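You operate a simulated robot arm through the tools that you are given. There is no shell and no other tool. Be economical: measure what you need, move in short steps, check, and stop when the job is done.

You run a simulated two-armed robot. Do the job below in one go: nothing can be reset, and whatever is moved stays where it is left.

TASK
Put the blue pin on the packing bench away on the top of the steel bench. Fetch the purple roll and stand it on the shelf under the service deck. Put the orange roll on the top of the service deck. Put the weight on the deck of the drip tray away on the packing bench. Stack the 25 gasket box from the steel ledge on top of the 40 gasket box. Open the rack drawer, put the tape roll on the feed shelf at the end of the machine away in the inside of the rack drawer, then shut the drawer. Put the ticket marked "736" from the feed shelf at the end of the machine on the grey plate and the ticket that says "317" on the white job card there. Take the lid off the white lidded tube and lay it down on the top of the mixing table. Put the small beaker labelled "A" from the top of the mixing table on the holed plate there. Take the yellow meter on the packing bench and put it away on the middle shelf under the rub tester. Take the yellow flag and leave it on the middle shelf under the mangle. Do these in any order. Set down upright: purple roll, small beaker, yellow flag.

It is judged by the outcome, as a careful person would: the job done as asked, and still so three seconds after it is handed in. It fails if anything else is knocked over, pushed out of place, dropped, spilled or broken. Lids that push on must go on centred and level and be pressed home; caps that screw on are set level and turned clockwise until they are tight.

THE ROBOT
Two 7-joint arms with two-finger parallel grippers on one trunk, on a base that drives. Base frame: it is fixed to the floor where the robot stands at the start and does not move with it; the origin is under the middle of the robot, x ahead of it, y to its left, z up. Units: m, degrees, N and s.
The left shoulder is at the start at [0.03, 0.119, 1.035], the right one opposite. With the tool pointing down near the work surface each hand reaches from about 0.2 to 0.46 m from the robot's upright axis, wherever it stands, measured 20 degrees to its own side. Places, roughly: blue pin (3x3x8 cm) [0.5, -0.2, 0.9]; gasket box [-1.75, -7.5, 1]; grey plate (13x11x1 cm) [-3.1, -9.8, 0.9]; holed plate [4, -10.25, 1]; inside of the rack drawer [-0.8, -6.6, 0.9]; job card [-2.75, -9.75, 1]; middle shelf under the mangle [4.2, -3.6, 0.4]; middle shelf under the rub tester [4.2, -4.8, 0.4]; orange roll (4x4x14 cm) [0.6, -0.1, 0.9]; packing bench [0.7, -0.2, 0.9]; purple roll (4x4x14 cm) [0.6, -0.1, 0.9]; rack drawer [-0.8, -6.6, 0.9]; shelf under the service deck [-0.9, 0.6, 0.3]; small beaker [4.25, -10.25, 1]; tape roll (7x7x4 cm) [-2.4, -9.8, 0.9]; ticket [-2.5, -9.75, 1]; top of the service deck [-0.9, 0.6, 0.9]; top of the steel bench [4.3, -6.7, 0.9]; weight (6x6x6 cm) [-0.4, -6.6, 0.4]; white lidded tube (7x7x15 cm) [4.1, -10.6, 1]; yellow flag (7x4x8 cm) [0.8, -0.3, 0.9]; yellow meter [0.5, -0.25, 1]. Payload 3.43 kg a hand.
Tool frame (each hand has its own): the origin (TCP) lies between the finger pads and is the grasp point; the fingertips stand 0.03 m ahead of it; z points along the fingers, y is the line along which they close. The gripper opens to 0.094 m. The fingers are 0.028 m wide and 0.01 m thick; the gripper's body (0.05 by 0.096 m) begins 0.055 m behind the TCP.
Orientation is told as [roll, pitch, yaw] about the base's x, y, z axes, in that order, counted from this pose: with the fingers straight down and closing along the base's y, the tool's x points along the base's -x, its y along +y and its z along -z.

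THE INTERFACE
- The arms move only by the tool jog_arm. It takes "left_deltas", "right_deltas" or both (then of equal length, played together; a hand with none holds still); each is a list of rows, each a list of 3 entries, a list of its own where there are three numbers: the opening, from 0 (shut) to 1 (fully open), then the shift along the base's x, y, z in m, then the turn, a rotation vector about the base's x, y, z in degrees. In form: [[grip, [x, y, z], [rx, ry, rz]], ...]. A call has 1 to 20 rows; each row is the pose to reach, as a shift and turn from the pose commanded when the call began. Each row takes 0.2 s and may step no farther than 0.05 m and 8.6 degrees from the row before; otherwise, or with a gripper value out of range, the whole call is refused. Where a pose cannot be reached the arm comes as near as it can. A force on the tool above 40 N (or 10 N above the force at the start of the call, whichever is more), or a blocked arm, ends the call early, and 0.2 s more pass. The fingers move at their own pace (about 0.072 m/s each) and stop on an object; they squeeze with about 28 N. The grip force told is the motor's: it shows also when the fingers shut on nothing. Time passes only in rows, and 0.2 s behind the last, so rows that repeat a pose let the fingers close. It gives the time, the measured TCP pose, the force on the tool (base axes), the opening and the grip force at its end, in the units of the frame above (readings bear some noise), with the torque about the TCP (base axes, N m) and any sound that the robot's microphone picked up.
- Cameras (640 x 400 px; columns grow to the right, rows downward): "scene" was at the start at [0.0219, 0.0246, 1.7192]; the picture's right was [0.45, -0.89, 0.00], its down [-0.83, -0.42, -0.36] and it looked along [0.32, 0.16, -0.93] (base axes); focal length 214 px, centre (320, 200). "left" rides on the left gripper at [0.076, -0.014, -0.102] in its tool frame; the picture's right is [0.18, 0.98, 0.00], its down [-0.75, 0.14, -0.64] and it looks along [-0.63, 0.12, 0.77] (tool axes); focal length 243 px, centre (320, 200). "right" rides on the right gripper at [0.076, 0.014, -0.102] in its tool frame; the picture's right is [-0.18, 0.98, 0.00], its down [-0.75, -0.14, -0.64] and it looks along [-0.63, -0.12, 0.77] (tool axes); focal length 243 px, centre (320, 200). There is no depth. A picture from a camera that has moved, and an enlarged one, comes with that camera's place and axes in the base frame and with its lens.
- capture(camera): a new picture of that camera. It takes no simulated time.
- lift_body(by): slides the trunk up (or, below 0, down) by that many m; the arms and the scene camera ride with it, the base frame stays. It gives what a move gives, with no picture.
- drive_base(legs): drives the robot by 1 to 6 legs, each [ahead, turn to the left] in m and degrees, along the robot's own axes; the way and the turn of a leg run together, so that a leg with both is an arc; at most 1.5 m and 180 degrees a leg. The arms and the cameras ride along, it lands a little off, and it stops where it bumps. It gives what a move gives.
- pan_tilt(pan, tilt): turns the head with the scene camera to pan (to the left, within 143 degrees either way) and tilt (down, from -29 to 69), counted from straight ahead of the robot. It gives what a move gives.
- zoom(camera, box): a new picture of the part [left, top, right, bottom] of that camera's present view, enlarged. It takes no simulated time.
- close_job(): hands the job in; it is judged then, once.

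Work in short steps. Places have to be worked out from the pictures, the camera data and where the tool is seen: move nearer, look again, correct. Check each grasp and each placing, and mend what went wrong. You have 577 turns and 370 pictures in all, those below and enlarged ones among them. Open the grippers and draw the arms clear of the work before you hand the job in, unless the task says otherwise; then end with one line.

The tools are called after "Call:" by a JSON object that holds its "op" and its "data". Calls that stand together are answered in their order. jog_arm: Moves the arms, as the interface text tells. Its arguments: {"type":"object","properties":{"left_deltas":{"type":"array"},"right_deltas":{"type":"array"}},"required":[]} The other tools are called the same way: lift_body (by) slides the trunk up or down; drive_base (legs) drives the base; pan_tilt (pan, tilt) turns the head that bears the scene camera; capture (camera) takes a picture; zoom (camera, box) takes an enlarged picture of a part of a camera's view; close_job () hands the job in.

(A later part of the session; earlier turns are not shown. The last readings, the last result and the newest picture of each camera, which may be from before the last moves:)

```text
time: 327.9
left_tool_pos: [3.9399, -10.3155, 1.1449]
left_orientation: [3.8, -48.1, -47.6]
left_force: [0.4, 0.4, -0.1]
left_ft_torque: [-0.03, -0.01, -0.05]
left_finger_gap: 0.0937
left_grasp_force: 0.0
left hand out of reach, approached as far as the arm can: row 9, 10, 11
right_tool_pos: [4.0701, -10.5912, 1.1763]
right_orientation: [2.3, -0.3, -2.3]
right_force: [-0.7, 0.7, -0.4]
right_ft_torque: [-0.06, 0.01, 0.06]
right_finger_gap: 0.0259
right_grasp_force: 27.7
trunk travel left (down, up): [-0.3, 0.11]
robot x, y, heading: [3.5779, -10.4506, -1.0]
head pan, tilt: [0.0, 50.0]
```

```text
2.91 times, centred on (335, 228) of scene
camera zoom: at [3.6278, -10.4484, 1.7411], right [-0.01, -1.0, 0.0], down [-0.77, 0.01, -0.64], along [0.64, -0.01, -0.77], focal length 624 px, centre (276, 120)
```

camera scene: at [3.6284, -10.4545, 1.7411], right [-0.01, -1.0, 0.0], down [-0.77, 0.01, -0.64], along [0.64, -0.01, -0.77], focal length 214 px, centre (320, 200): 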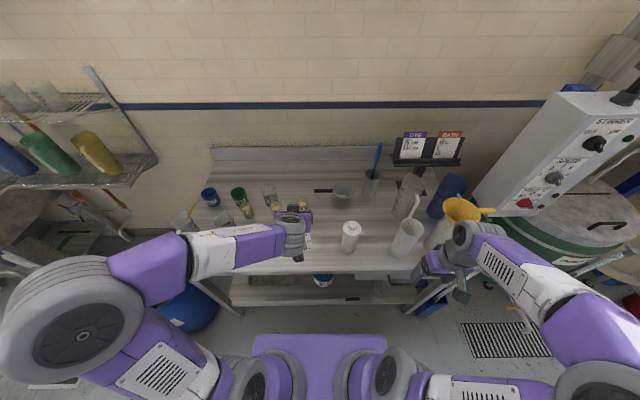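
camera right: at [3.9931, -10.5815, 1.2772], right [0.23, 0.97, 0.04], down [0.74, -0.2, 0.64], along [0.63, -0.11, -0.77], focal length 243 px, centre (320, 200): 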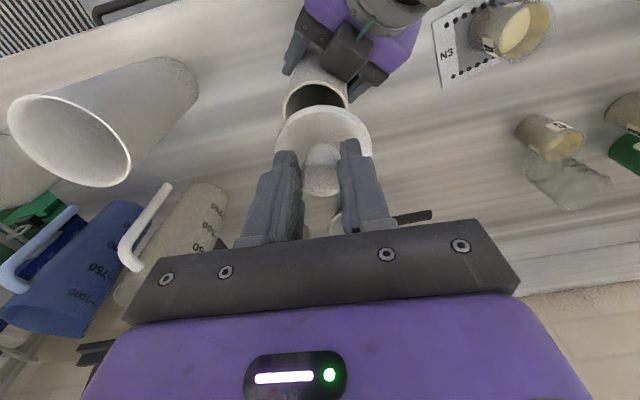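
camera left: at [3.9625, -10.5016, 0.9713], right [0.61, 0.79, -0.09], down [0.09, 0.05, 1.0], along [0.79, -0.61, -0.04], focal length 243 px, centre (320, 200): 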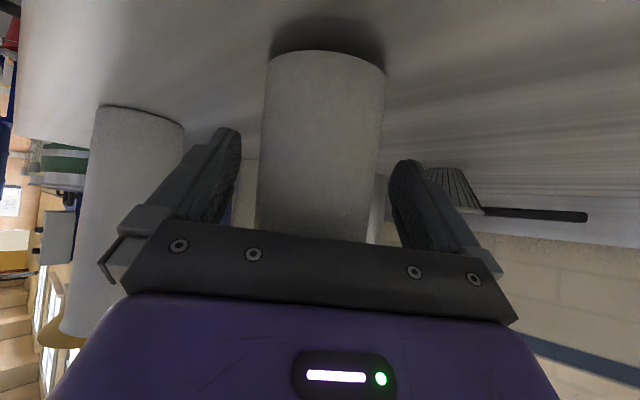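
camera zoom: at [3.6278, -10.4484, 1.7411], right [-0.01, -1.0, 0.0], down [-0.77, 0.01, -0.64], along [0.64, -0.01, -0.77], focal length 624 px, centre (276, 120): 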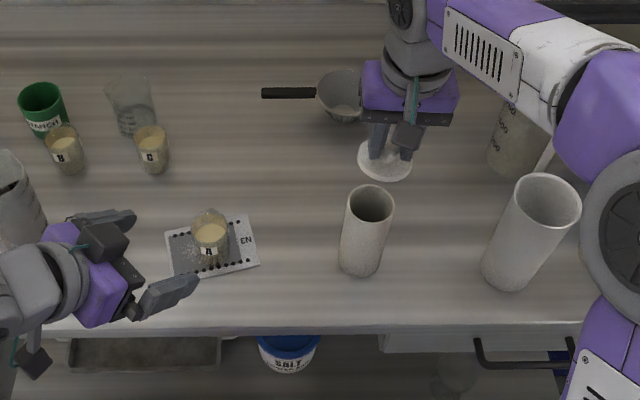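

Clear. I carry the lid to the free spot at [4.0, −10.483] and descend.

Call:
{"op": "jog_arm", "data": {"right_deltas": [[0, [-0.02, 0.035, 0], [0, 0, 0]], [0, [-0.045, 0.075, 0], [0, 0, 0]], [0, [-0.07, 0.108, 0], [0, 0, 0]], [0, [-0.07, 0.108, -0.045], [0, 0, 0]], [0, [-0.07, 0.108, -0.09], [0, 0, 0]], [0, [-0.07, 0.108, -0.135], [0, 0, 0]], [0, [-0.07, 0.108, -0.165], [0, 0, 0]], [0, [-0.07, 0.108, -0.18], [0, 0, 0]]]}}

Call:
{"op": "capture", "data": {"camera": "right"}}

Call:
{"op": "zoom", "data": {"camera": "scene", "box": [225, 170, 445, 285]}}

```text
time: 329.7
left_tool_pos: [3.9401, -10.3182, 1.1448]
left_orientation: [3.7, -48.0, -47.8]
left_force: [-0.5, -0.1, 1.0]
left_ft_torque: [0.0, 0.0, 0.04]
left_finger_gap: 0.0939
left_grasp_force: 0.1
right_tool_pos: [3.9971, -10.4889, 0.9943]
right_orientation: [2.3, -0.1, -2.4]
right_force: [0.0, 1.4, 0.2]
right_ft_torque: [0.0, -0.03, -0.03]
right_finger_gap: 0.0258
right_grasp_force: 28.2
trunk travel left (down, up): [-0.3, 0.11]
robot x, y, heading: [3.578, -10.4534, -1.0]
head pan, tilt: [0.0, 50.0]
```

```text
245 pictures are left
camera right: at [3.9219, -10.4756, 1.0967], right [0.23, 0.97, 0.04], down [0.74, -0.2, 0.64], along [0.63, -0.11, -0.77], focal length 243 px, centre (320, 200)
```

right: 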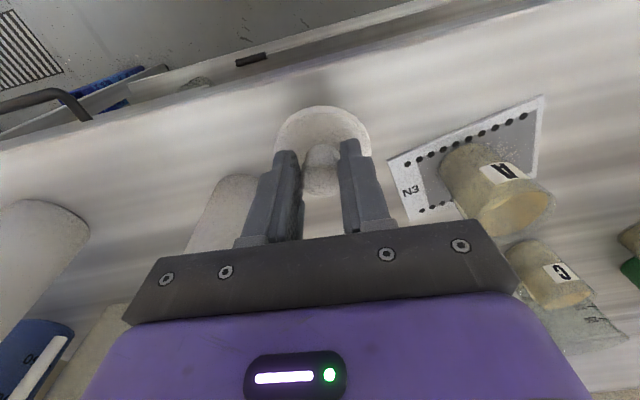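

```text
2.91 times, centred on (335, 228) of scene
camera zoom: at [3.6278, -10.4539, 1.7411], right [-0.01, -1.0, 0.0], down [-0.77, 0.01, -0.64], along [0.64, -0.01, -0.77], focal length 624 px, centre (276, 120)
```

zoom: 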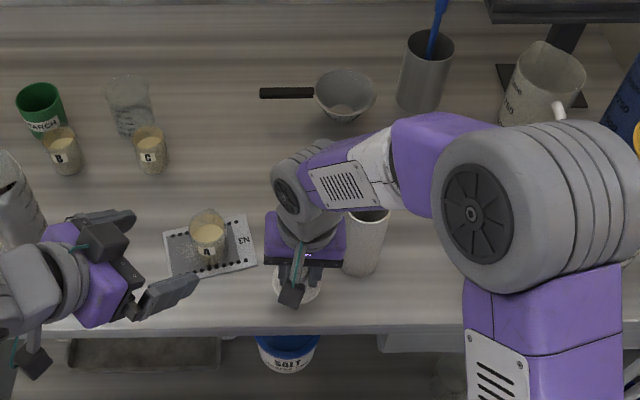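

Good position; I shift 6 mm away from the tube and creep down.

Call:
{"op": "jog_arm", "data": {"right_deltas": [[0, [0, 0.006, -0.01], [0, 0, 0]], [0, [0, 0.006, -0.018], [0, 0, 0]]]}}

Call:
{"op": "jog_arm", "data": {"right_deltas": [[0, [0, 0, -0.005], [0, 0, 0]]]}}

Call:
{"op": "jog_arm", "data": {"right_deltas": [[0, [0, 0, -0.004], [0, 0, 0]]]}}

```text
time: 330.3
left_tool_pos: [3.9404, -10.3191, 1.1452]
left_orientation: [3.8, -48.0, -47.7]
left_force: [0.0, -0.5, 0.0]
left_ft_torque: [-0.03, -0.01, -0.04]
left_finger_gap: 0.0941
left_grasp_force: 0.0
right_tool_pos: [3.9975, -10.4824, 0.978]
right_orientation: [2.4, -0.2, -2.5]
right_force: [0.2, 0.0, 0.3]
right_ft_torque: [-0.01, 0.0, -0.02]
right_finger_gap: 0.0262
right_grasp_force: 27.8
trunk travel left (down, up): [-0.3, 0.11]
robot x, y, heading: [3.5773, -10.4501, -1.0]
head pan, tilt: [0.0, 50.0]
```

```text
time: 330.7
left_tool_pos: [3.9396, -10.3194, 1.1451]
left_orientation: [3.9, -48.1, -47.8]
left_force: [0.1, 0.2, 0.5]
left_ft_torque: [-0.01, -0.02, 0.0]
left_finger_gap: 0.0938
left_grasp_force: 0.0
right_tool_pos: [3.9988, -10.4812, 0.972]
right_orientation: [2.3, -0.2, -2.5]
right_force: [-0.5, -0.9, -0.2]
right_ft_torque: [-0.02, -0.01, 0.0]
right_finger_gap: 0.026
right_grasp_force: 28.0
trunk travel left (down, up): [-0.3, 0.11]
robot x, y, heading: [3.5797, -10.4507, -0.9]
head pan, tilt: [0.0, 50.0]
```

```text
time: 331.1
left_tool_pos: [3.9409, -10.3187, 1.1467]
left_orientation: [3.8, -48.0, -47.8]
left_force: [0.4, -0.5, 0.2]
left_ft_torque: [-0.02, -0.02, 0.03]
left_finger_gap: 0.0938
left_grasp_force: 0.0
right_tool_pos: [3.9989, -10.4823, 0.9681]
right_orientation: [2.4, 0.0, -2.5]
right_force: [0.5, -0.1, -0.5]
right_ft_torque: [-0.01, 0.01, 0.01]
right_finger_gap: 0.0258
right_grasp_force: 28.3
trunk travel left (down, up): [-0.3, 0.11]
robot x, y, heading: [3.5775, -10.4551, -0.9]
head pan, tilt: [0.0, 50.0]
```

Call:
{"op": "jog_arm", "data": {"right_deltas": [[0, [0, 0, -0.005], [0, 0, 0]]]}}

Call:
{"op": "jog_arm", "data": {"right_deltas": [[0, [0, 0, -0.004], [0, 0, 0]]]}}

Call:
{"op": "jog_arm", "data": {"right_deltas": [[0, [0, 0, -0.003], [0, 0, 0]]]}}

```text
time: 331.5
left_tool_pos: [3.9401, -10.3188, 1.1458]
left_orientation: [3.8, -48.1, -47.7]
left_force: [0.9, -1.1, 0.2]
left_ft_torque: [-0.04, 0.01, -0.01]
left_finger_gap: 0.094
left_grasp_force: 0.0
right_tool_pos: [3.9981, -10.4828, 0.9626]
right_orientation: [2.5, -0.1, -2.4]
right_force: [-1.0, -0.2, -0.2]
right_ft_torque: [0.01, 0.03, -0.04]
right_finger_gap: 0.0257
right_grasp_force: 27.8
trunk travel left (down, up): [-0.3, 0.11]
robot x, y, heading: [3.5804, -10.4529, -0.6]
head pan, tilt: [0.0, 50.0]
```

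```text
time: 331.9
left_tool_pos: [3.9403, -10.3187, 1.1457]
left_orientation: [3.8, -48.0, -47.6]
left_force: [0.1, 0.0, 0.1]
left_ft_torque: [-0.02, 0.02, 0.02]
left_finger_gap: 0.0939
left_grasp_force: 0.1
right_tool_pos: [3.9978, -10.4829, 0.9597]
right_orientation: [2.4, -0.2, -2.6]
right_force: [0.2, -0.7, -0.2]
right_ft_torque: [0.01, -0.01, 0.0]
right_finger_gap: 0.0258
right_grasp_force: 27.9
trunk travel left (down, up): [-0.3, 0.11]
robot x, y, heading: [3.5747, -10.453, -1.2]
head pan, tilt: [0.0, 50.0]
```

```text
time: 332.3
left_tool_pos: [3.941, -10.318, 1.1452]
left_orientation: [3.8, -48.1, -47.6]
left_force: [-0.4, 0.4, 0.2]
left_ft_torque: [0.02, 0.02, -0.01]
left_finger_gap: 0.094
left_grasp_force: 0.0
right_tool_pos: [3.9982, -10.4822, 0.9561]
right_orientation: [2.4, -0.1, -2.4]
right_force: [-0.4, -0.3, 0.1]
right_ft_torque: [0.02, -0.01, -0.02]
right_finger_gap: 0.0259
right_grasp_force: 27.9
trunk travel left (down, up): [-0.3, 0.11]
robot x, y, heading: [3.5807, -10.4534, -1.2]
head pan, tilt: [0.0, 50.0]
```

Call:
{"op": "jog_arm", "data": {"right_deltas": [[0, [0, 0, -0.005], [0, 0, 0]]]}}

Call:
{"op": "jog_arm", "data": {"right_deltas": [[0, [0, 0, -0.004], [0, 0, 0]]]}}

Call:
{"op": "zoom", "data": {"camera": "right", "box": [200, 60, 440, 210]}}

```text
time: 332.7
left_tool_pos: [3.9375, -10.3182, 1.1471]
left_orientation: [3.9, -48.1, -47.8]
left_force: [-0.1, 0.4, 0.2]
left_ft_torque: [-0.02, 0.04, 0.04]
left_finger_gap: 0.0938
left_grasp_force: 0.0
right_tool_pos: [3.9994, -10.4805, 0.9534]
right_orientation: [2.6, -0.6, -2.3]
right_force: [-4.6, 0.9, 24.1]
right_ft_torque: [-0.19, -0.72, -0.02]
right_finger_gap: 0.026
right_grasp_force: 28.3
trunk travel left (down, up): [-0.3, 0.11]
robot x, y, heading: [3.5763, -10.4508, -1.2]
head pan, tilt: [0.0, 50.0]
```

```text
time: 333.1
left_tool_pos: [3.9375, -10.3167, 1.1473]
left_orientation: [4.1, -48.1, -47.8]
left_force: [-0.2, -0.1, 0.3]
left_ft_torque: [-0.01, 0.0, 0.0]
left_finger_gap: 0.0938
left_grasp_force: 0.1
right_tool_pos: [3.9975, -10.4804, 0.949]
right_orientation: [2.5, -0.5, -2.4]
right_force: [-5.9, 3.7, 32.3]
right_ft_torque: [-0.03, -0.52, 0.07]
right_finger_gap: 0.0261
right_grasp_force: 28.1
trunk travel left (down, up): [-0.3, 0.11]
robot x, y, heading: [3.5785, -10.4515, -0.8]
head pan, tilt: [0.0, 50.0]
```

```text
2.67 times, centred on (320, 135) of right
camera zoom: at [3.9215, -10.4676, 1.051], right [0.23, 0.97, 0.04], down [0.74, -0.2, 0.64], along [0.63, -0.11, -0.77], focal length 647 px, centre (320, 373)
```

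zoom: 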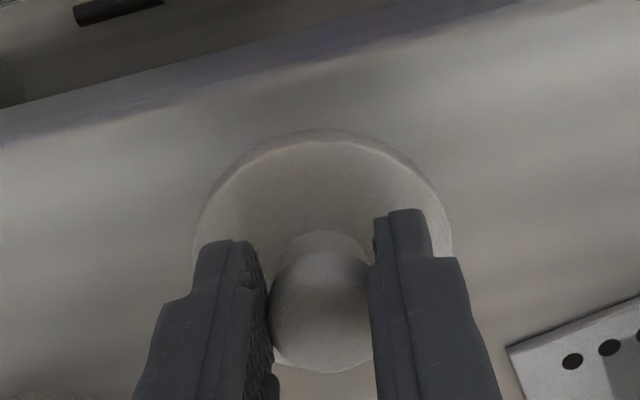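

Lid is down on the table. Ease up 6 mm, open, rise.

Call:
{"op": "jog_arm", "data": {"right_deltas": [[0, [0, 0, 0.006], [0, 0, 0]], [0.35, [0, 0, 0.006], [0, 0, 0]], [0.6, [0, 0, 0.006], [0, 0, 0]], [0.6, [0, 0, 0.03], [0, 0, 0]], [0.6, [0, 0, 0.07], [0, 0, 0]], [0.6, [0, 0, 0.115], [0, 0, 0]], [0.6, [-0.01, 0, 0.16], [0, 0, 0]], [0.6, [-0.03, -0.03, 0.195], [0, 0, 0]], [0.6, [-0.06, -0.06, 0.205], [0, 0, 0]], [0.6, [-0.09, -0.09, 0.205], [0, 0, 0]], [0.6, [-0.12, -0.12, 0.205], [0, 0, 0]]]}}

Call:
{"op": "zoom", "data": {"camera": "scene", "box": [205, 150, 465, 290]}}

```text
refused: row 8 steps farther than a row can; nothing moved
```

```text
2.46 times, centred on (335, 220) of scene
camera zoom: at [3.6238, -10.4532, 1.7415], right [-0.01, -1.0, 0.0], down [-0.76, 0.01, -0.64], along [0.64, -0.01, -0.76], focal length 528 px, centre (283, 151)
```

zoom: 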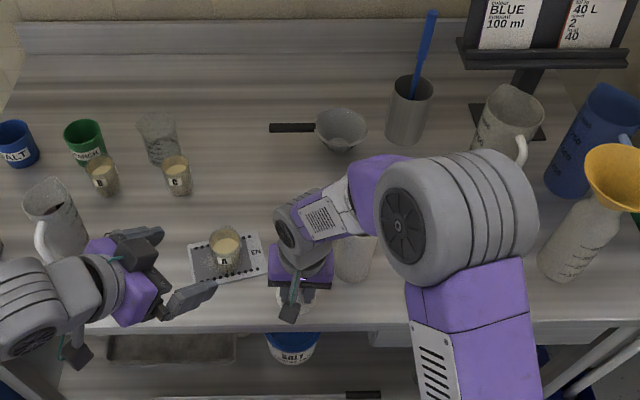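

Retry with shorter steps.

Call:
{"op": "jog_arm", "data": {"right_deltas": [[0, [0, 0, 0.006], [0, 0, 0]], [0.35, [0, 0, 0.006], [0, 0, 0]], [0.6, [0, 0, 0.006], [0, 0, 0]], [0.6, [0, 0, 0.03], [0, 0, 0]], [0.6, [0, 0, 0.07], [0, 0, 0]], [0.6, [0, 0, 0.11], [0, 0, 0]], [0.6, [-0.01, 0, 0.15], [0, 0, 0]], [0.6, [-0.03, -0.02, 0.18], [0, 0, 0]], [0.6, [-0.055, -0.045, 0.205], [0, 0, 0]], [0.6, [-0.08, -0.07, 0.225], [0, 0, 0]], [0.6, [-0.11, -0.1, 0.225], [0, 0, 0]], [0.6, [-0.13, -0.135, 0.225], [0, 0, 0]]]}}

Call:
{"op": "zoom", "data": {"camera": "scene", "box": [205, 150, 465, 290]}}

```text
time: 335.7
left_tool_pos: [3.94, -10.3193, 1.1461]
left_orientation: [3.9, -47.9, -47.7]
left_force: [-0.1, 0.0, 1.1]
left_ft_torque: [0.03, -0.01, 0.02]
left_finger_gap: 0.0938
left_grasp_force: 0.0
right_tool_pos: [3.8659, -10.6174, 1.1703]
right_orientation: [2.4, -0.1, -2.5]
right_force: [-0.9, -0.4, 0.5]
right_ft_torque: [0.03, -0.04, -0.05]
right_finger_gap: 0.0565
right_grasp_force: 0.0
trunk travel left (down, up): [-0.3, 0.11]
robot x, y, heading: [3.5785, -10.4489, -1.0]
head pan, tilt: [0.0, 50.0]
```

```text
2.46 times, centred on (335, 220) of scene
camera zoom: at [3.6265, -10.4552, 1.7412], right [-0.01, -1.0, 0.0], down [-0.77, 0.01, -0.64], along [0.64, -0.01, -0.77], focal length 528 px, centre (283, 151)
```

zoom: 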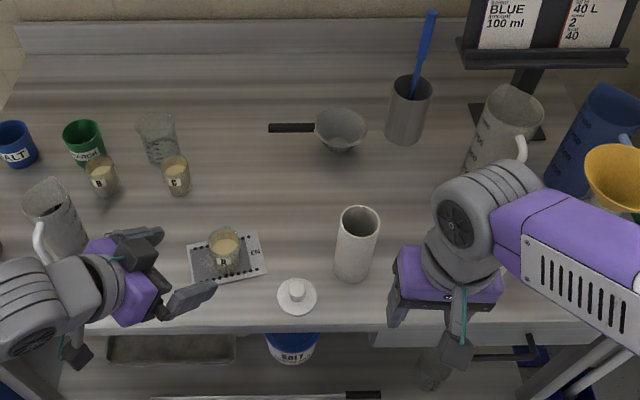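

Lid lies on the table top, tube open and upright. I back away, relax the left arm, and look toward the feed shelf in the west.

Call:
{"op": "drive_base", "data": {"legs": [[-0.8, 0]]}}

Call:
{"op": "jog_arm", "data": {"left_deltas": [[0.8, [-0.01, 0.02, 0.01], [0, 0, 8]], [0.8, [-0.02, 0.04, 0.02], [0, 0, 16]], [0.8, [-0.03, 0.06, 0.03], [0, 0, 24]], [0.8, [-0.04, 0.08, 0.04], [0, 0, 32]], [0.8, [-0.05, 0.1, 0.05], [0, 0, 40]], [0.8, [-0.06, 0.12, 0.05], [0, 0, 46]]]}}

Call:
{"op": "jog_arm", "data": {"left_deltas": [[0.8, [0, 0, 0], [0, 6, 0]], [0.8, [0, 0, 0], [0, 13, 0]], [0.8, [0, 0, 0], [0, 20, 0]], [0.8, [0, 0, 0], [0, 27, 0]], [0.8, [0, 0, 0], [0, 34, 0]], [0.8, [0, 0, 0], [0, 41, 0]], [0.8, [0, 0, 0], [0, 48, 0]]]}}

Call:
{"op": "pan_tilt", "data": {"pan": -130, "tilt": 12}}

Call:
{"op": "capture", "data": {"camera": "scene"}}

```text
time: 340.0
left_tool_pos: [3.1314, -10.3058, 1.1456]
left_orientation: [3.9, -48.0, -47.5]
left_force: [0.2, 0.9, -0.6]
left_ft_torque: [-0.02, 0.02, 0.01]
left_finger_gap: 0.0941
left_grasp_force: 0.1
right_tool_pos: [3.0619, -10.6061, 1.1697]
right_orientation: [2.4, -0.1, -2.2]
right_force: [-0.8, 1.0, 0.2]
right_ft_torque: [0.0, 0.01, 0.0]
right_finger_gap: 0.0565
right_grasp_force: 0.0
trunk travel left (down, up): [-0.3, 0.11]
robot x, y, heading: [2.768, -10.4416, -0.5]
head pan, tilt: [0.0, 50.0]
```

```text
time: 341.4
left_tool_pos: [3.1, -10.1713, 1.2249]
left_orientation: [3.9, -47.9, -1.2]
left_force: [0.0, -0.5, 0.2]
left_ft_torque: [-0.03, 0.02, 0.04]
left_finger_gap: 0.0749
left_grasp_force: 0.0
left hand out of reach, approached as far as the arm can: row 1, 2, 3, 4, 5, 6
right_tool_pos: [3.0613, -10.6056, 1.1701]
right_orientation: [2.4, -0.1, -2.1]
right_force: [0.0, 0.0, -0.3]
right_ft_torque: [-0.05, 0.0, 0.02]
right_finger_gap: 0.0564
right_grasp_force: 0.1
trunk travel left (down, up): [-0.3, 0.11]
robot x, y, heading: [2.7705, -10.4433, -0.5]
head pan, tilt: [0.0, 50.0]
```

```text
time: 343.0
left_tool_pos: [3.1017, -10.1718, 1.2252]
left_orientation: [2.8, 0.1, -1.0]
left_force: [-0.3, -0.2, -0.1]
left_ft_torque: [0.01, 0.02, 0.01]
left_finger_gap: 0.0751
left_grasp_force: 0.0
right_tool_pos: [3.0621, -10.6058, 1.17]
right_orientation: [2.4, 0.0, -2.3]
right_force: [0.0, 0.3, -0.5]
right_ft_torque: [-0.01, 0.05, -0.01]
right_finger_gap: 0.0566
right_grasp_force: 0.0
trunk travel left (down, up): [-0.3, 0.11]
robot x, y, heading: [2.7707, -10.4449, -0.1]
head pan, tilt: [0.0, 50.0]
```

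```text
time: 345.1
left_tool_pos: [3.0984, -10.1706, 1.2254]
left_orientation: [2.7, 0.0, -0.9]
left_force: [0.0, -0.2, -0.4]
left_ft_torque: [0.02, 0.0, -0.06]
left_finger_gap: 0.0752
left_grasp_force: 0.0
right_tool_pos: [3.0626, -10.6059, 1.1699]
right_orientation: [2.4, 0.0, -2.3]
right_force: [0.0, -0.5, 0.3]
right_ft_torque: [0.0, 0.01, 0.0]
right_finger_gap: 0.0564
right_grasp_force: 0.1
trunk travel left (down, up): [-0.3, 0.11]
robot x, y, heading: [2.7741, -10.4427, -0.6]
head pan, tilt: [-130.0, 12.0]
```

```text
240 pictures are left
camera scene: at [2.6834, -10.5141, 1.7997], right [-0.76, 0.65, 0.0], down [0.14, 0.16, -0.98], along [-0.64, -0.74, -0.21], focal length 214 px, centre (320, 200)
```

scene: 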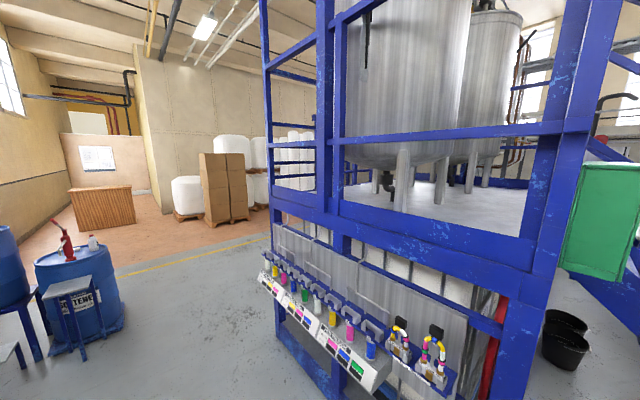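

A tank frame blocks the direct west way. I turn to face north-west and look for a route.

Call:
{"op": "drive_base", "data": {"legs": [[0, 135]]}}

Call:
{"op": "pan_tilt", "data": {"pan": 15, "tilt": 15}}

Call:
{"op": "capture", "data": {"camera": "scene"}}

```text
time: 351.2
left_tool_pos: [2.3476, -10.4111, 1.2243]
left_orientation: [2.9, 0.0, 135.1]
left_force: [0.5, 0.2, 0.6]
left_ft_torque: [-0.01, 0.02, -0.01]
left_finger_gap: 0.0752
left_grasp_force: 0.1
right_tool_pos: [2.6753, -10.1235, 1.1713]
right_orientation: [2.3, -0.1, 133.9]
right_force: [0.6, 0.3, -0.3]
right_ft_torque: [-0.01, 0.0, 0.0]
right_finger_gap: 0.0566
right_grasp_force: 0.0
trunk travel left (down, up): [-0.3, 0.11]
robot x, y, heading: [2.7728, -10.4413, 135.4]
head pan, tilt: [-130.0, 12.0]
```

```text
time: 353.5
left_tool_pos: [2.3477, -10.4118, 1.2254]
left_orientation: [2.8, 0.0, 135.1]
left_force: [0.2, 1.3, 0.4]
left_ft_torque: [0.0, 0.01, -0.01]
left_finger_gap: 0.0752
left_grasp_force: 0.1
right_tool_pos: [2.6758, -10.1241, 1.1709]
right_orientation: [2.4, -0.1, 133.9]
right_force: [-0.4, 0.4, -0.8]
right_ft_torque: [-0.01, 0.01, 0.01]
right_finger_gap: 0.0564
right_grasp_force: 0.0
trunk travel left (down, up): [-0.3, 0.11]
robot x, y, heading: [2.7712, -10.4455, 135.4]
head pan, tilt: [15.0, 15.0]
```

```text
239 pictures are left
camera scene: at [2.7141, -10.4185, 1.7949], right [0.49, 0.87, 0.0], down [0.23, -0.13, -0.97], along [-0.84, 0.48, -0.26], focal length 214 px, centre (320, 200)
```

scene: 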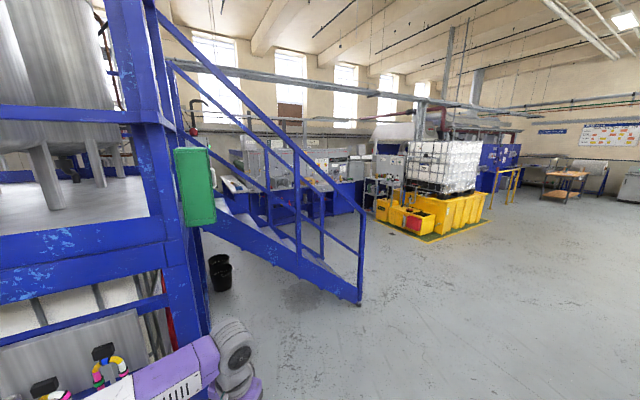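

I zoom in on the area beyond the stairs (bund, racks, machine).

Call:
{"op": "zoom", "data": {"camera": "scene", "box": [210, 120, 500, 260]}}

```text
2.21 times, centred on (355, 190) of scene
camera zoom: at [2.7141, -10.4185, 1.7949], right [0.49, 0.87, 0.0], down [0.23, -0.13, -0.97], along [-0.84, 0.48, -0.26], focal length 473 px, centre (243, 222)
```

zoom: 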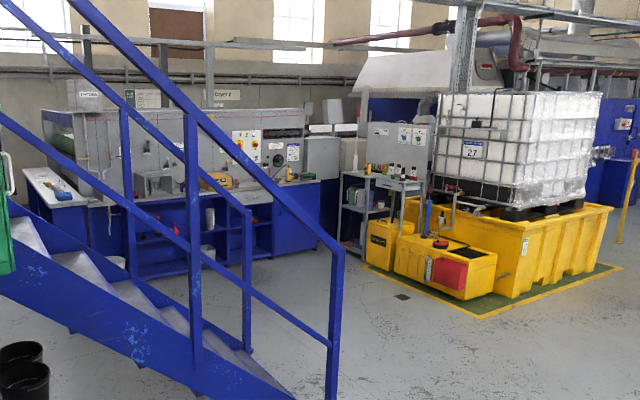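

Route: north past the stair foot, then west at y≈−8. I drive.

Call:
{"op": "drive_base", "data": {"legs": [[0, -24], [1.2, 0], [1.2, 0], [0, 64], [1.15, 0], [1.1, 0]]}}

Call:
{"op": "pan_tilt", "data": {"pan": 15, "tilt": 18}}

Call:
{"op": "capture", "data": {"camera": "scene"}}

```text
time: 379.9
left_tool_pos: [-0.6864, -8.2427, 1.2251]
left_orientation: [2.8, 0.1, 174.2]
left_force: [0.7, -0.3, -0.4]
left_ft_torque: [-0.01, 0.03, 0.02]
left_finger_gap: 0.0754
left_grasp_force: 0.0
right_tool_pos: [-0.6127, -7.8109, 1.171]
right_orientation: [2.4, -0.2, 173.1]
right_force: [-1.1, -0.1, 0.8]
right_ft_torque: [0.0, -0.01, 0.04]
right_finger_gap: 0.0565
right_grasp_force: 0.1
trunk travel left (down, up): [-0.3, 0.11]
robot x, y, heading: [-0.3378, -7.9986, 174.6]
head pan, tilt: [15.0, 15.0]
```

```text
time: 380.6
left_tool_pos: [-0.6858, -8.2438, 1.2242]
left_orientation: [2.8, -0.1, 174.2]
left_force: [0.2, -1.4, 0.5]
left_ft_torque: [0.0, -0.02, 0.01]
left_finger_gap: 0.0752
left_grasp_force: 0.1
right_tool_pos: [-0.6128, -7.812, 1.1702]
right_orientation: [2.3, -0.2, 173.0]
right_force: [0.0, 0.2, 0.2]
right_ft_torque: [0.0, -0.01, -0.01]
right_finger_gap: 0.0562
right_grasp_force: 0.1
trunk travel left (down, up): [-0.3, 0.11]
robot x, y, heading: [-0.3398, -7.9969, 174.5]
head pan, tilt: [15.0, 18.0]
```

```text
237 pictures are left
camera scene: at [-0.3973, -8.0181, 1.79], right [-0.17, 0.99, 0.0], down [0.3, 0.05, -0.95], along [-0.94, -0.16, -0.31], focal length 214 px, centre (320, 200)
```

scene: 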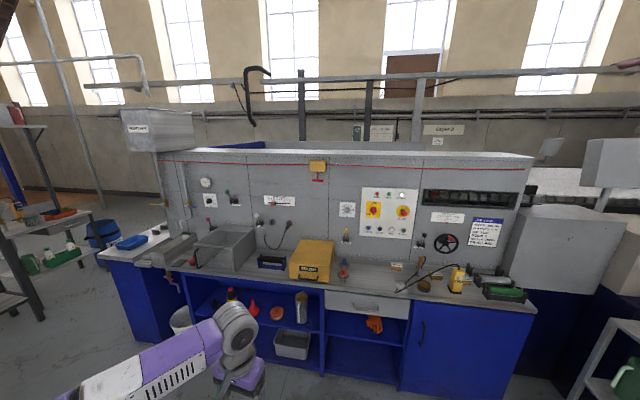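

I zoom on the ledge and the left end.

Call:
{"op": "zoom", "data": {"camera": "scene", "box": [240, 220, 400, 310]}}

Call:
{"op": "zoom", "data": {"camera": "scene", "box": [90, 210, 250, 300]}}

Call:
{"op": "zoom", "data": {"camera": "scene", "box": [380, 230, 560, 330]}}

```text
4.00 times, centred on (320, 265) of scene
camera zoom: at [-0.3973, -8.0181, 1.79], right [-0.17, 0.99, 0.0], down [0.3, 0.05, -0.95], along [-0.94, -0.16, -0.31], focal length 858 px, centre (320, -60)
```

zoom: 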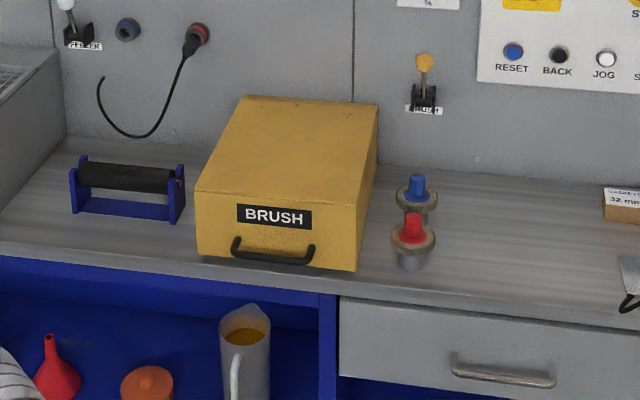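

```text
4.00 times, centred on (170, 255) of scene
camera zoom: at [-0.3973, -8.0181, 1.79], right [-0.17, 0.99, 0.0], down [0.3, 0.05, -0.95], along [-0.94, -0.16, -0.31], focal length 858 px, centre (920, -20)
```

zoom: 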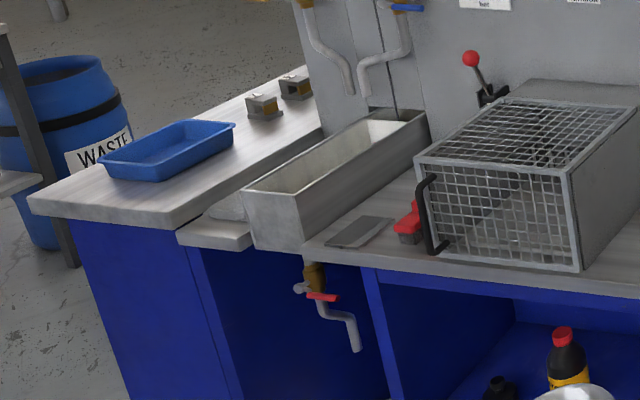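

```text
3.56 times, centred on (470, 280) of scene
camera zoom: at [-0.3973, -8.0181, 1.79], right [-0.17, 0.99, 0.0], down [0.3, 0.05, -0.95], along [-0.94, -0.16, -0.31], focal length 763 px, centre (-213, -84)
```

zoom: 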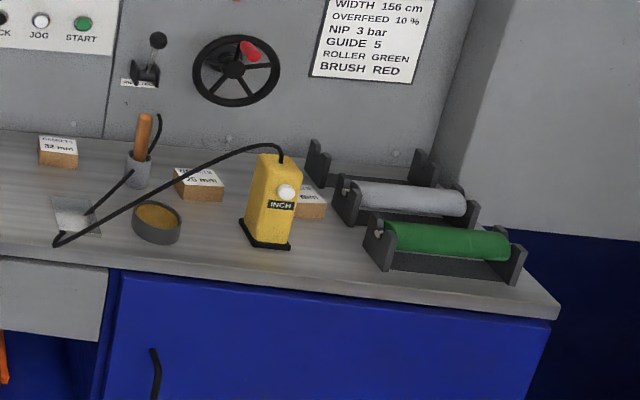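

Gasket boxes 32/25/40 are on this ledge. The feed shelf runs west along the machine's far end (blue tray at its near end). I go around there and look.

Call:
{"op": "drive_base", "data": {"legs": [[0, 86], [1.3, 0]]}}

Call:
{"op": "pan_tilt", "data": {"pan": -50, "tilt": 25}}

Call:
{"op": "capture", "data": {"camera": "scene"}}

Call:
{"op": "pan_tilt", "data": {"pan": 15, "tilt": 25}}

Call:
{"op": "capture", "data": {"camera": "scene"}}

```text
time: 390.8
left_tool_pos: [-0.2592, -9.6364, 1.2259]
left_orientation: [2.8, 0.0, -96.5]
left_force: [0.8, 0.7, -0.3]
left_ft_torque: [-0.02, 0.03, -0.03]
left_finger_gap: 0.0754
left_grasp_force: 0.0
right_tool_pos: [-0.6886, -9.5551, 1.1707]
right_orientation: [2.4, -0.1, -97.9]
right_force: [-0.3, 0.6, -0.2]
right_ft_torque: [0.01, -0.01, 0.0]
right_finger_gap: 0.0564
right_grasp_force: 0.0
trunk travel left (down, up): [-0.3, 0.11]
robot x, y, heading: [-0.4978, -9.2861, -96.3]
head pan, tilt: [15.0, 18.0]
```

```text
time: 392.2
left_tool_pos: [-0.2584, -9.6362, 1.2251]
left_orientation: [2.8, 0.0, -96.6]
left_force: [-0.1, -0.8, 0.9]
left_ft_torque: [-0.01, 0.0, -0.01]
left_finger_gap: 0.0753
left_grasp_force: 0.1
right_tool_pos: [-0.6887, -9.5562, 1.1715]
right_orientation: [2.4, 0.0, -97.9]
right_force: [-0.2, 1.1, 0.4]
right_ft_torque: [0.0, 0.0, 0.02]
right_finger_gap: 0.0565
right_grasp_force: 0.1
trunk travel left (down, up): [-0.3, 0.11]
robot x, y, heading: [-0.4994, -9.2835, -96.2]
head pan, tilt: [-50.0, 25.0]
```

```text
233 pictures are left
camera scene: at [-0.5685, -9.3053, 1.7786], right [-0.56, 0.83, 0.0], down [0.35, 0.23, -0.91], along [-0.75, -0.5, -0.42], focal length 214 px, centre (320, 200)
```

scene: 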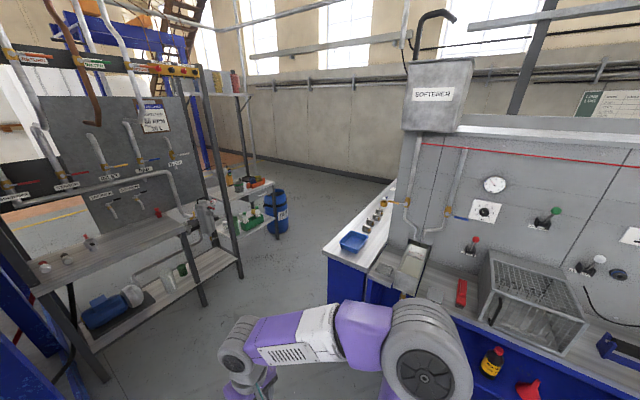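

```text
time: 393.5
left_tool_pos: [-0.2596, -9.6357, 1.2255]
left_orientation: [2.9, 0.1, -96.7]
left_force: [0.2, -0.8, -0.1]
left_ft_torque: [-0.01, 0.01, 0.0]
left_finger_gap: 0.0749
left_grasp_force: 0.1
right_tool_pos: [-0.6889, -9.5557, 1.1714]
right_orientation: [2.4, -0.1, -97.9]
right_force: [-0.2, -1.1, -0.3]
right_ft_torque: [0.0, 0.03, -0.01]
right_finger_gap: 0.0565
right_grasp_force: 0.2
trunk travel left (down, up): [-0.3, 0.11]
robot x, y, heading: [-0.4963, -9.2816, -96.2]
head pan, tilt: [15.0, 25.0]
```

```text
232 pictures are left
camera scene: at [-0.4781, -9.3452, 1.7786], right [-0.99, -0.15, 0.0], down [-0.06, 0.42, -0.91], along [0.14, -0.9, -0.42], focal length 214 px, centre (320, 200)
```

scene: 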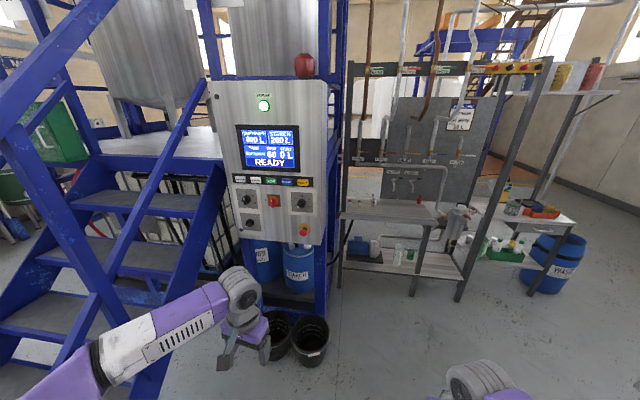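

The feed shelf's south edge is y≈−9.9 (x −1.5…−3.1), with a ~1.1 m aisle to racks at y≈−11.0. I drive into the aisle heading west.

Call:
{"op": "drive_base", "data": {"legs": [[0, -4], [1.06, 0], [0, -80]]}}

Call:
{"op": "pan_tilt", "data": {"pan": -20, "tilt": 25}}

Call:
{"op": "capture", "data": {"camera": "scene"}}

```text
time: 398.3
left_tool_pos: [-0.4657, -10.4157, 1.2527]
left_orientation: [7.3, -3.2, -103.5]
left_force: [-0.2, 0.1, 1.3]
left_ft_torque: [0.02, 0.03, 0.0]
left_finger_gap: 0.0752
left_grasp_force: 0.0
right_tool_pos: [-0.8735, -10.3158, 1.1769]
right_orientation: [3.8, -2.1, -101.6]
right_force: [-1.6, 0.3, -0.1]
right_ft_torque: [-0.01, -0.03, 0.03]
right_finger_gap: 0.0564
right_grasp_force: 0.0
trunk travel left (down, up): [-0.3, 0.11]
robot x, y, heading: [-0.6618, -10.0963, -98.6]
head pan, tilt: [15.0, 25.0]
stopped in leg 2: the robot was blocked; the commanded pose is now the measured one
```

```text
time: 399.4
left_tool_pos: [-0.4666, -10.4156, 1.2534]
left_orientation: [7.3, -3.4, -103.7]
left_force: [0.2, -1.0, -0.2]
left_ft_torque: [-0.03, 0.02, 0.02]
left_finger_gap: 0.0752
left_grasp_force: 0.0
right_tool_pos: [-0.8742, -10.316, 1.1767]
right_orientation: [3.7, -2.3, -101.8]
right_force: [0.3, -0.1, 0.0]
right_ft_torque: [-0.01, 0.01, 0.0]
right_finger_gap: 0.0565
right_grasp_force: 0.1
trunk travel left (down, up): [-0.3, 0.11]
robot x, y, heading: [-0.6595, -10.0957, -99.0]
head pan, tilt: [-20.0, 25.0]
```

```text
231 pictures are left
camera scene: at [-0.7227, -10.0809, 1.7783], right [-0.88, 0.48, -0.03], down [0.22, 0.33, -0.92], along [-0.43, -0.81, -0.4], focal length 214 px, centre (320, 200)
```

scene: 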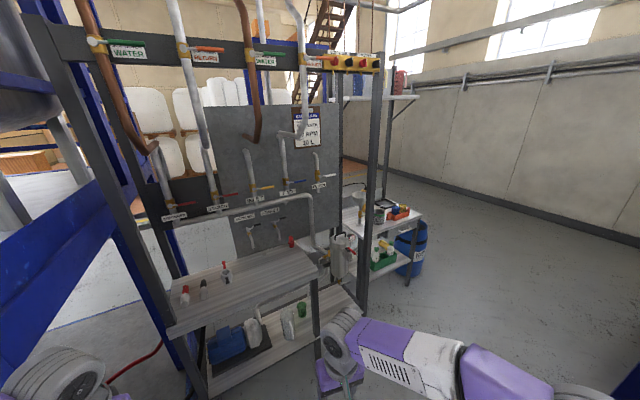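

The robot was blocked and seems slightly tilted. I look down around the base.

Call:
{"op": "pan_tilt", "data": {"pan": 20, "tilt": 68}}

Call:
{"op": "capture", "data": {"camera": "scene"}}

Call:
{"op": "pan_tilt", "data": {"pan": -60, "tilt": 68}}

Call:
{"op": "capture", "data": {"camera": "scene"}}

```text
time: 400.4
left_tool_pos: [-0.4671, -10.414, 1.2526]
left_orientation: [7.5, -3.3, -103.6]
left_force: [-0.7, -1.1, -0.7]
left_ft_torque: [0.0, -0.01, 0.0]
left_finger_gap: 0.075
left_grasp_force: 0.0
right_tool_pos: [-0.8748, -10.3157, 1.1778]
right_orientation: [3.8, -2.3, -101.8]
right_force: [-0.1, 0.7, 0.1]
right_ft_torque: [0.01, -0.03, -0.01]
right_finger_gap: 0.0562
right_grasp_force: 0.1
trunk travel left (down, up): [-0.3, 0.11]
robot x, y, heading: [-0.6572, -10.0948, -98.7]
head pan, tilt: [20.0, 68.0]
```

```text
230 pictures are left
camera scene: at [-0.6667, -10.0591, 1.7197], right [-0.98, -0.19, -0.01], down [-0.17, 0.89, -0.42], along [0.09, -0.41, -0.91], focal length 214 px, centre (320, 200)
```

scene: 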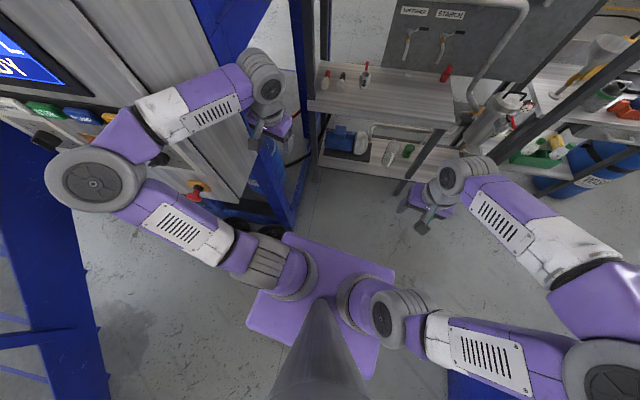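

```text
time: 402.0
left_tool_pos: [-0.4687, -10.4163, 1.2533]
left_orientation: [7.5, -3.3, -103.7]
left_force: [0.2, 0.6, 0.2]
left_ft_torque: [-0.01, 0.02, 0.02]
left_finger_gap: 0.0754
left_grasp_force: 0.0
right_tool_pos: [-0.8742, -10.3148, 1.1779]
right_orientation: [3.9, -2.2, -101.8]
right_force: [0.4, 0.7, -0.2]
right_ft_torque: [-0.01, 0.02, 0.03]
right_finger_gap: 0.0565
right_grasp_force: 0.2
trunk travel left (down, up): [-0.3, 0.11]
robot x, y, heading: [-0.6591, -10.1007, -98.8]
head pan, tilt: [-60.0, 68.0]
```

```text
229 pictures are left
camera scene: at [-0.7311, -10.0245, 1.7171], right [-0.36, 0.93, -0.04], down [0.87, 0.32, -0.37], along [-0.33, -0.17, -0.93], focal length 214 px, centre (320, 200)
```

scene: 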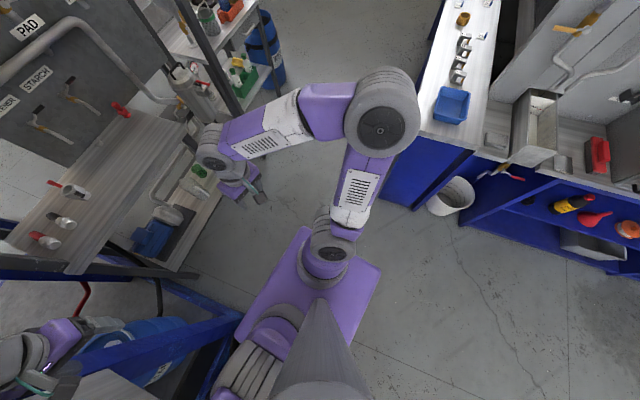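

The left arm leaned against the control panel frame. I reverse, then take a diagonal into the aisle.

Call:
{"op": "drive_base", "data": {"legs": [[-0.35, 0]]}}

Call:
{"op": "drive_base", "data": {"legs": [[0, -36], [0.78, 0], [0, -45]]}}

Call:
{"op": "pan_tilt", "data": {"pan": -30, "tilt": 35}}

Call:
{"op": "capture", "data": {"camera": "scene"}}

```text
time: 404.3
left_tool_pos: [-0.3876, -10.1111, 1.2336]
left_orientation: [5.2, -1.1, -102.6]
left_force: [0.3, 0.3, -0.3]
left_ft_torque: [-0.01, -0.01, 0.02]
left_finger_gap: 0.0749
left_grasp_force: 0.0
right_tool_pos: [-0.8007, -10.0071, 1.1707]
right_orientation: [2.5, -0.2, -101.7]
right_force: [0.8, -0.6, 0.6]
right_ft_torque: [0.02, 0.0, 0.01]
right_finger_gap: 0.0564
right_grasp_force: 0.1
trunk travel left (down, up): [-0.3, 0.11]
robot x, y, heading: [-0.6049, -9.7471, -98.9]
head pan, tilt: [-60.0, 68.0]
```

```text
time: 412.1
left_tool_pos: [-1.4522, -10.5687, 1.2335]
left_orientation: [5.2, -1.1, 177.4]
left_force: [-0.9, -0.6, 0.5]
left_ft_torque: [-0.01, -0.02, 0.01]
left_finger_gap: 0.0753
left_grasp_force: 0.0
right_tool_pos: [-1.4211, -10.1447, 1.1709]
right_orientation: [2.4, -0.1, 178.4]
right_force: [-0.6, 0.1, 1.3]
right_ft_torque: [0.0, -0.01, 0.01]
right_finger_gap: 0.0568
right_grasp_force: 0.1
trunk travel left (down, up): [-0.3, 0.11]
robot x, y, heading: [-1.1253, -10.292, -178.7]
head pan, tilt: [-60.0, 68.0]
```

```text
time: 413.1
left_tool_pos: [-1.4527, -10.5685, 1.2333]
left_orientation: [5.2, -1.1, 177.4]
left_force: [0.7, -0.4, 0.3]
left_ft_torque: [0.02, -0.01, -0.02]
left_finger_gap: 0.0751
left_grasp_force: 0.1
right_tool_pos: [-1.4219, -10.1446, 1.1711]
right_orientation: [2.4, -0.2, 178.5]
right_force: [0.3, 0.3, 0.2]
right_ft_torque: [-0.01, -0.01, 0.02]
right_finger_gap: 0.0566
right_grasp_force: 0.1
trunk travel left (down, up): [-0.3, 0.11]
robot x, y, heading: [-1.1318, -10.2927, -178.8]
head pan, tilt: [-30.0, 35.0]
```

```text
228 pictures are left
camera scene: at [-1.1745, -10.2515, 1.7628], right [0.48, 0.88, 0.0], down [0.5, -0.28, -0.82], along [-0.72, 0.4, -0.57], focal length 214 px, centre (320, 200)
```

scene: 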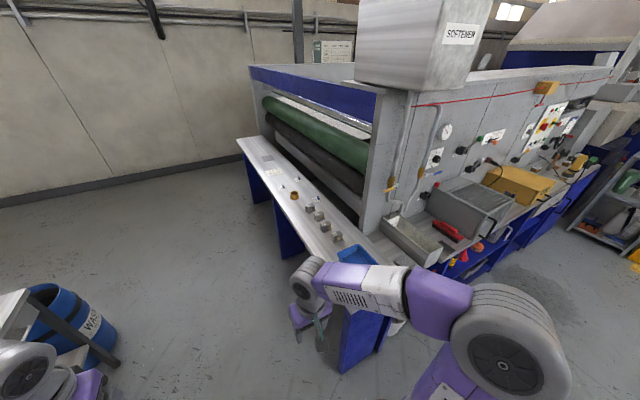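

Call:
{"op": "zoom", "data": {"camera": "scene", "box": [225, 120, 385, 260]}}

```text
2.86 times, centred on (305, 190) of scene
camera zoom: at [-1.1745, -10.2515, 1.7628], right [0.48, 0.88, 0.0], down [0.5, -0.28, -0.82], along [-0.72, 0.4, -0.57], focal length 613 px, centre (363, 229)
```

zoom: 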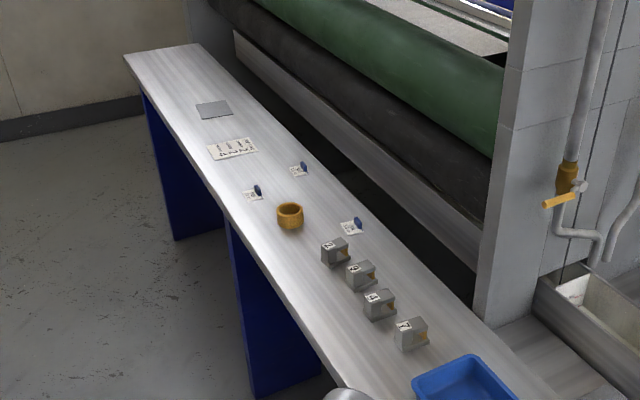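

Feed shelf layout: plate ≈[−3.14, −9.75], card ≈[−2.82, −9.79], tickets with blue grips at ≈[−2.60, −9.67], [−2.55, −9.83], [−2.28, −9.67], tape ≈[−2.38, −9.79]. I drive to x≈−2.6 and face the shelf.

Call:
{"op": "drive_base", "data": {"legs": [[1.45, 0], [0, -91]]}}

Call:
{"op": "pan_tilt", "data": {"pan": 0, "tilt": 50}}

Call:
{"op": "capture", "data": {"camera": "scene"}}

```text
time: 424.1
left_tool_pos: [-2.8222, -9.9908, 1.234]
left_orientation: [5.2, -0.9, 85.5]
left_force: [-0.6, -0.2, -0.1]
left_ft_torque: [-0.02, -0.02, -0.02]
left_finger_gap: 0.0751
left_grasp_force: 0.0
right_tool_pos: [-2.3996, -10.0351, 1.1697]
right_orientation: [2.4, -0.2, 86.4]
right_force: [1.0, -0.1, -0.3]
right_ft_torque: [-0.02, 0.05, 0.03]
right_finger_gap: 0.0565
right_grasp_force: 0.0
trunk travel left (down, up): [-0.3, 0.11]
robot x, y, heading: [-2.5577, -10.3201, 89.2]
head pan, tilt: [-30.0, 35.0]
```

```text
time: 425.1
left_tool_pos: [-2.8233, -9.9897, 1.2325]
left_orientation: [5.1, -1.0, 85.5]
left_force: [-0.4, -0.5, -0.4]
left_ft_torque: [0.01, -0.02, 0.0]
left_finger_gap: 0.0752
left_grasp_force: 0.1
right_tool_pos: [-2.3987, -10.0349, 1.1704]
right_orientation: [2.4, -0.1, 86.6]
right_force: [-0.7, -0.2, 0.3]
right_ft_torque: [-0.01, -0.02, 0.0]
right_finger_gap: 0.0563
right_grasp_force: 0.0
trunk travel left (down, up): [-0.3, 0.11]
robot x, y, heading: [-2.5604, -10.3201, 89.1]
head pan, tilt: [0.0, 50.0]
```

```text
226 pictures are left
camera scene: at [-2.5557, -10.2751, 1.7412], right [1.0, -0.01, 0.0], down [-0.01, -0.77, -0.64], along [0.01, 0.64, -0.77], focal length 214 px, centre (320, 200)
```

scene: 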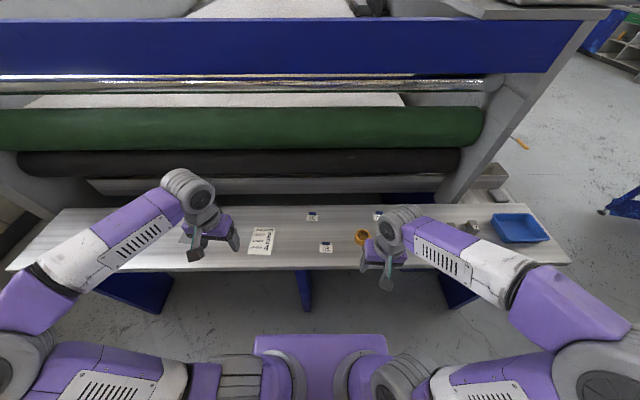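

Call:
{"op": "zoom", "data": {"camera": "scene", "box": [235, 195, 395, 275]}}

```text
4.00 times, centred on (315, 235) of scene
camera zoom: at [-2.5557, -10.2751, 1.7412], right [1.0, -0.01, 0.0], down [-0.01, -0.77, -0.64], along [0.01, 0.64, -0.77], focal length 858 px, centre (340, 60)
```

zoom: 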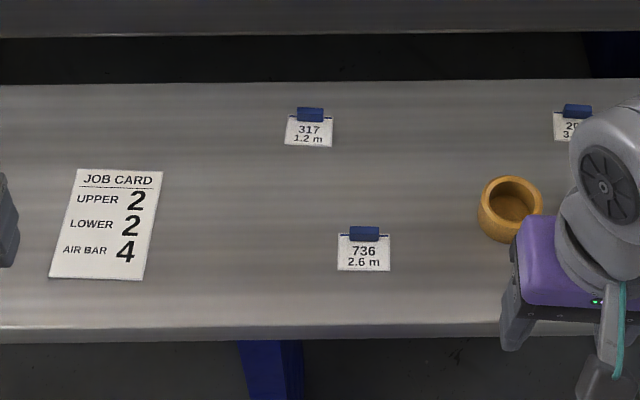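

Tickets: "317" clip at ≈[−2.582, −9.668], "736" clip at ≈[−2.522, −9.827]. I drive 7 cm nearer and bring the left hand, tilted 45°, toward 317.

Call:
{"op": "drive_base", "data": {"legs": [[0.07, 0]]}}

Call:
{"op": "jog_arm", "data": {"left_deltas": [[0.7, [0.02, 0.009, 0], [4, -0.5, 0.3]], [0.7, [0.04, 0.018, 0], [8, -1, 0.6]], [0.7, [0.06, 0.027, -0.01], [12, -1.6, 1]], [0.7, [0.08, 0.036, -0.02], [16, -2.2, 1.3]], [0.7, [0.1, 0.045, -0.03], [20, -2.7, 1.6]], [0.7, [0.12, 0.054, -0.04], [24, -3.3, 1.9]], [0.7, [0.14, 0.063, -0.05], [28, -3.8, 2.2]], [0.7, [0.16, 0.072, -0.06], [32, -4.4, 2.6]], [0.7, [0.18, 0.081, -0.08], [36, -5, 2.9]], [0.7, [0.2, 0.09, -0.09], [40, -5.5, 3.2]], [0.7, [0.223, 0.1, -0.11], [44, -6, 3.5]]]}}

Call:
{"op": "capture", "data": {"camera": "left"}}

Call:
{"op": "zoom", "data": {"camera": "scene", "box": [215, 185, 415, 285]}}

```text
time: 426.1
left_tool_pos: [-2.8219, -9.9199, 1.2348]
left_orientation: [5.2, -1.1, 85.6]
left_force: [0.3, 0.8, 0.1]
left_ft_torque: [-0.04, -0.03, -0.01]
left_finger_gap: 0.0754
left_grasp_force: 0.0
right_tool_pos: [-2.3987, -9.9644, 1.1704]
right_orientation: [2.3, -0.1, 86.6]
right_force: [0.5, -0.2, 0.0]
right_ft_torque: [-0.02, 0.01, 0.05]
right_finger_gap: 0.0561
right_grasp_force: 0.1
trunk travel left (down, up): [-0.3, 0.11]
robot x, y, heading: [-2.5589, -10.2534, 89.4]
head pan, tilt: [0.0, 50.0]
```

```text
time: 428.5
left_tool_pos: [-2.5975, -9.8195, 1.1241]
left_orientation: [0.1, -45.2, 91.3]
left_force: [0.3, 0.4, -0.1]
left_ft_torque: [0.03, 0.0, 0.03]
left_finger_gap: 0.0659
left_grasp_force: 0.0
right_tool_pos: [-2.3978, -9.9652, 1.1695]
right_orientation: [2.4, -0.1, 86.5]
right_force: [0.1, -0.6, 0.4]
right_ft_torque: [-0.01, 0.03, -0.01]
right_finger_gap: 0.0564
right_grasp_force: 0.0
trunk travel left (down, up): [-0.3, 0.11]
robot x, y, heading: [-2.5547, -10.2531, 89.3]
head pan, tilt: [0.0, 50.0]
```

```text
224 pictures are left
camera left: at [-2.581, -9.9458, 1.1411], right [-0.98, -0.15, -0.13], down [-0.14, 0.07, 0.99], along [-0.14, 0.99, -0.09], focal length 243 px, centre (320, 200)
```

left: 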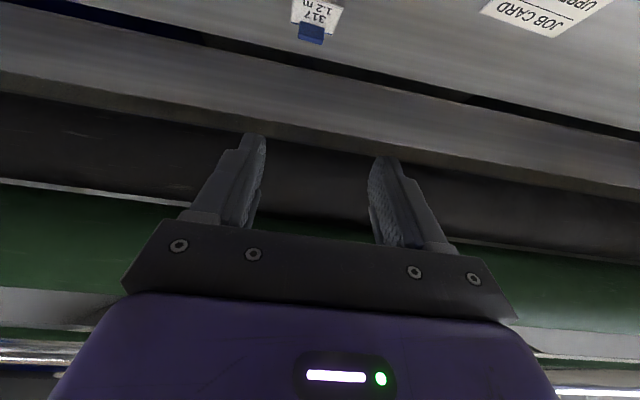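

```text
3.20 times, centred on (315, 235) of scene
camera zoom: at [-2.5539, -10.2048, 1.7411], right [1.0, -0.01, 0.0], down [-0.01, -0.77, -0.64], along [0.01, 0.64, -0.77], focal length 686 px, centre (336, 88)
```

zoom: 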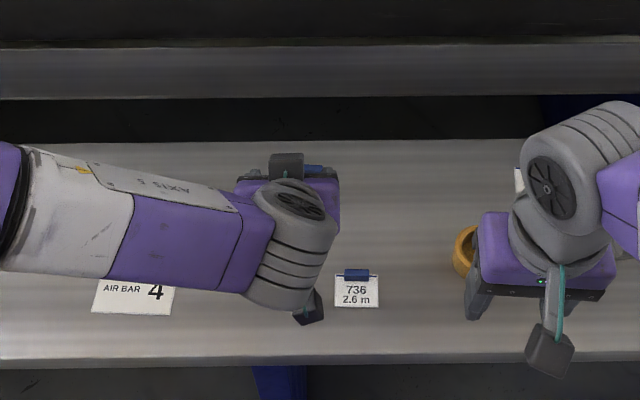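

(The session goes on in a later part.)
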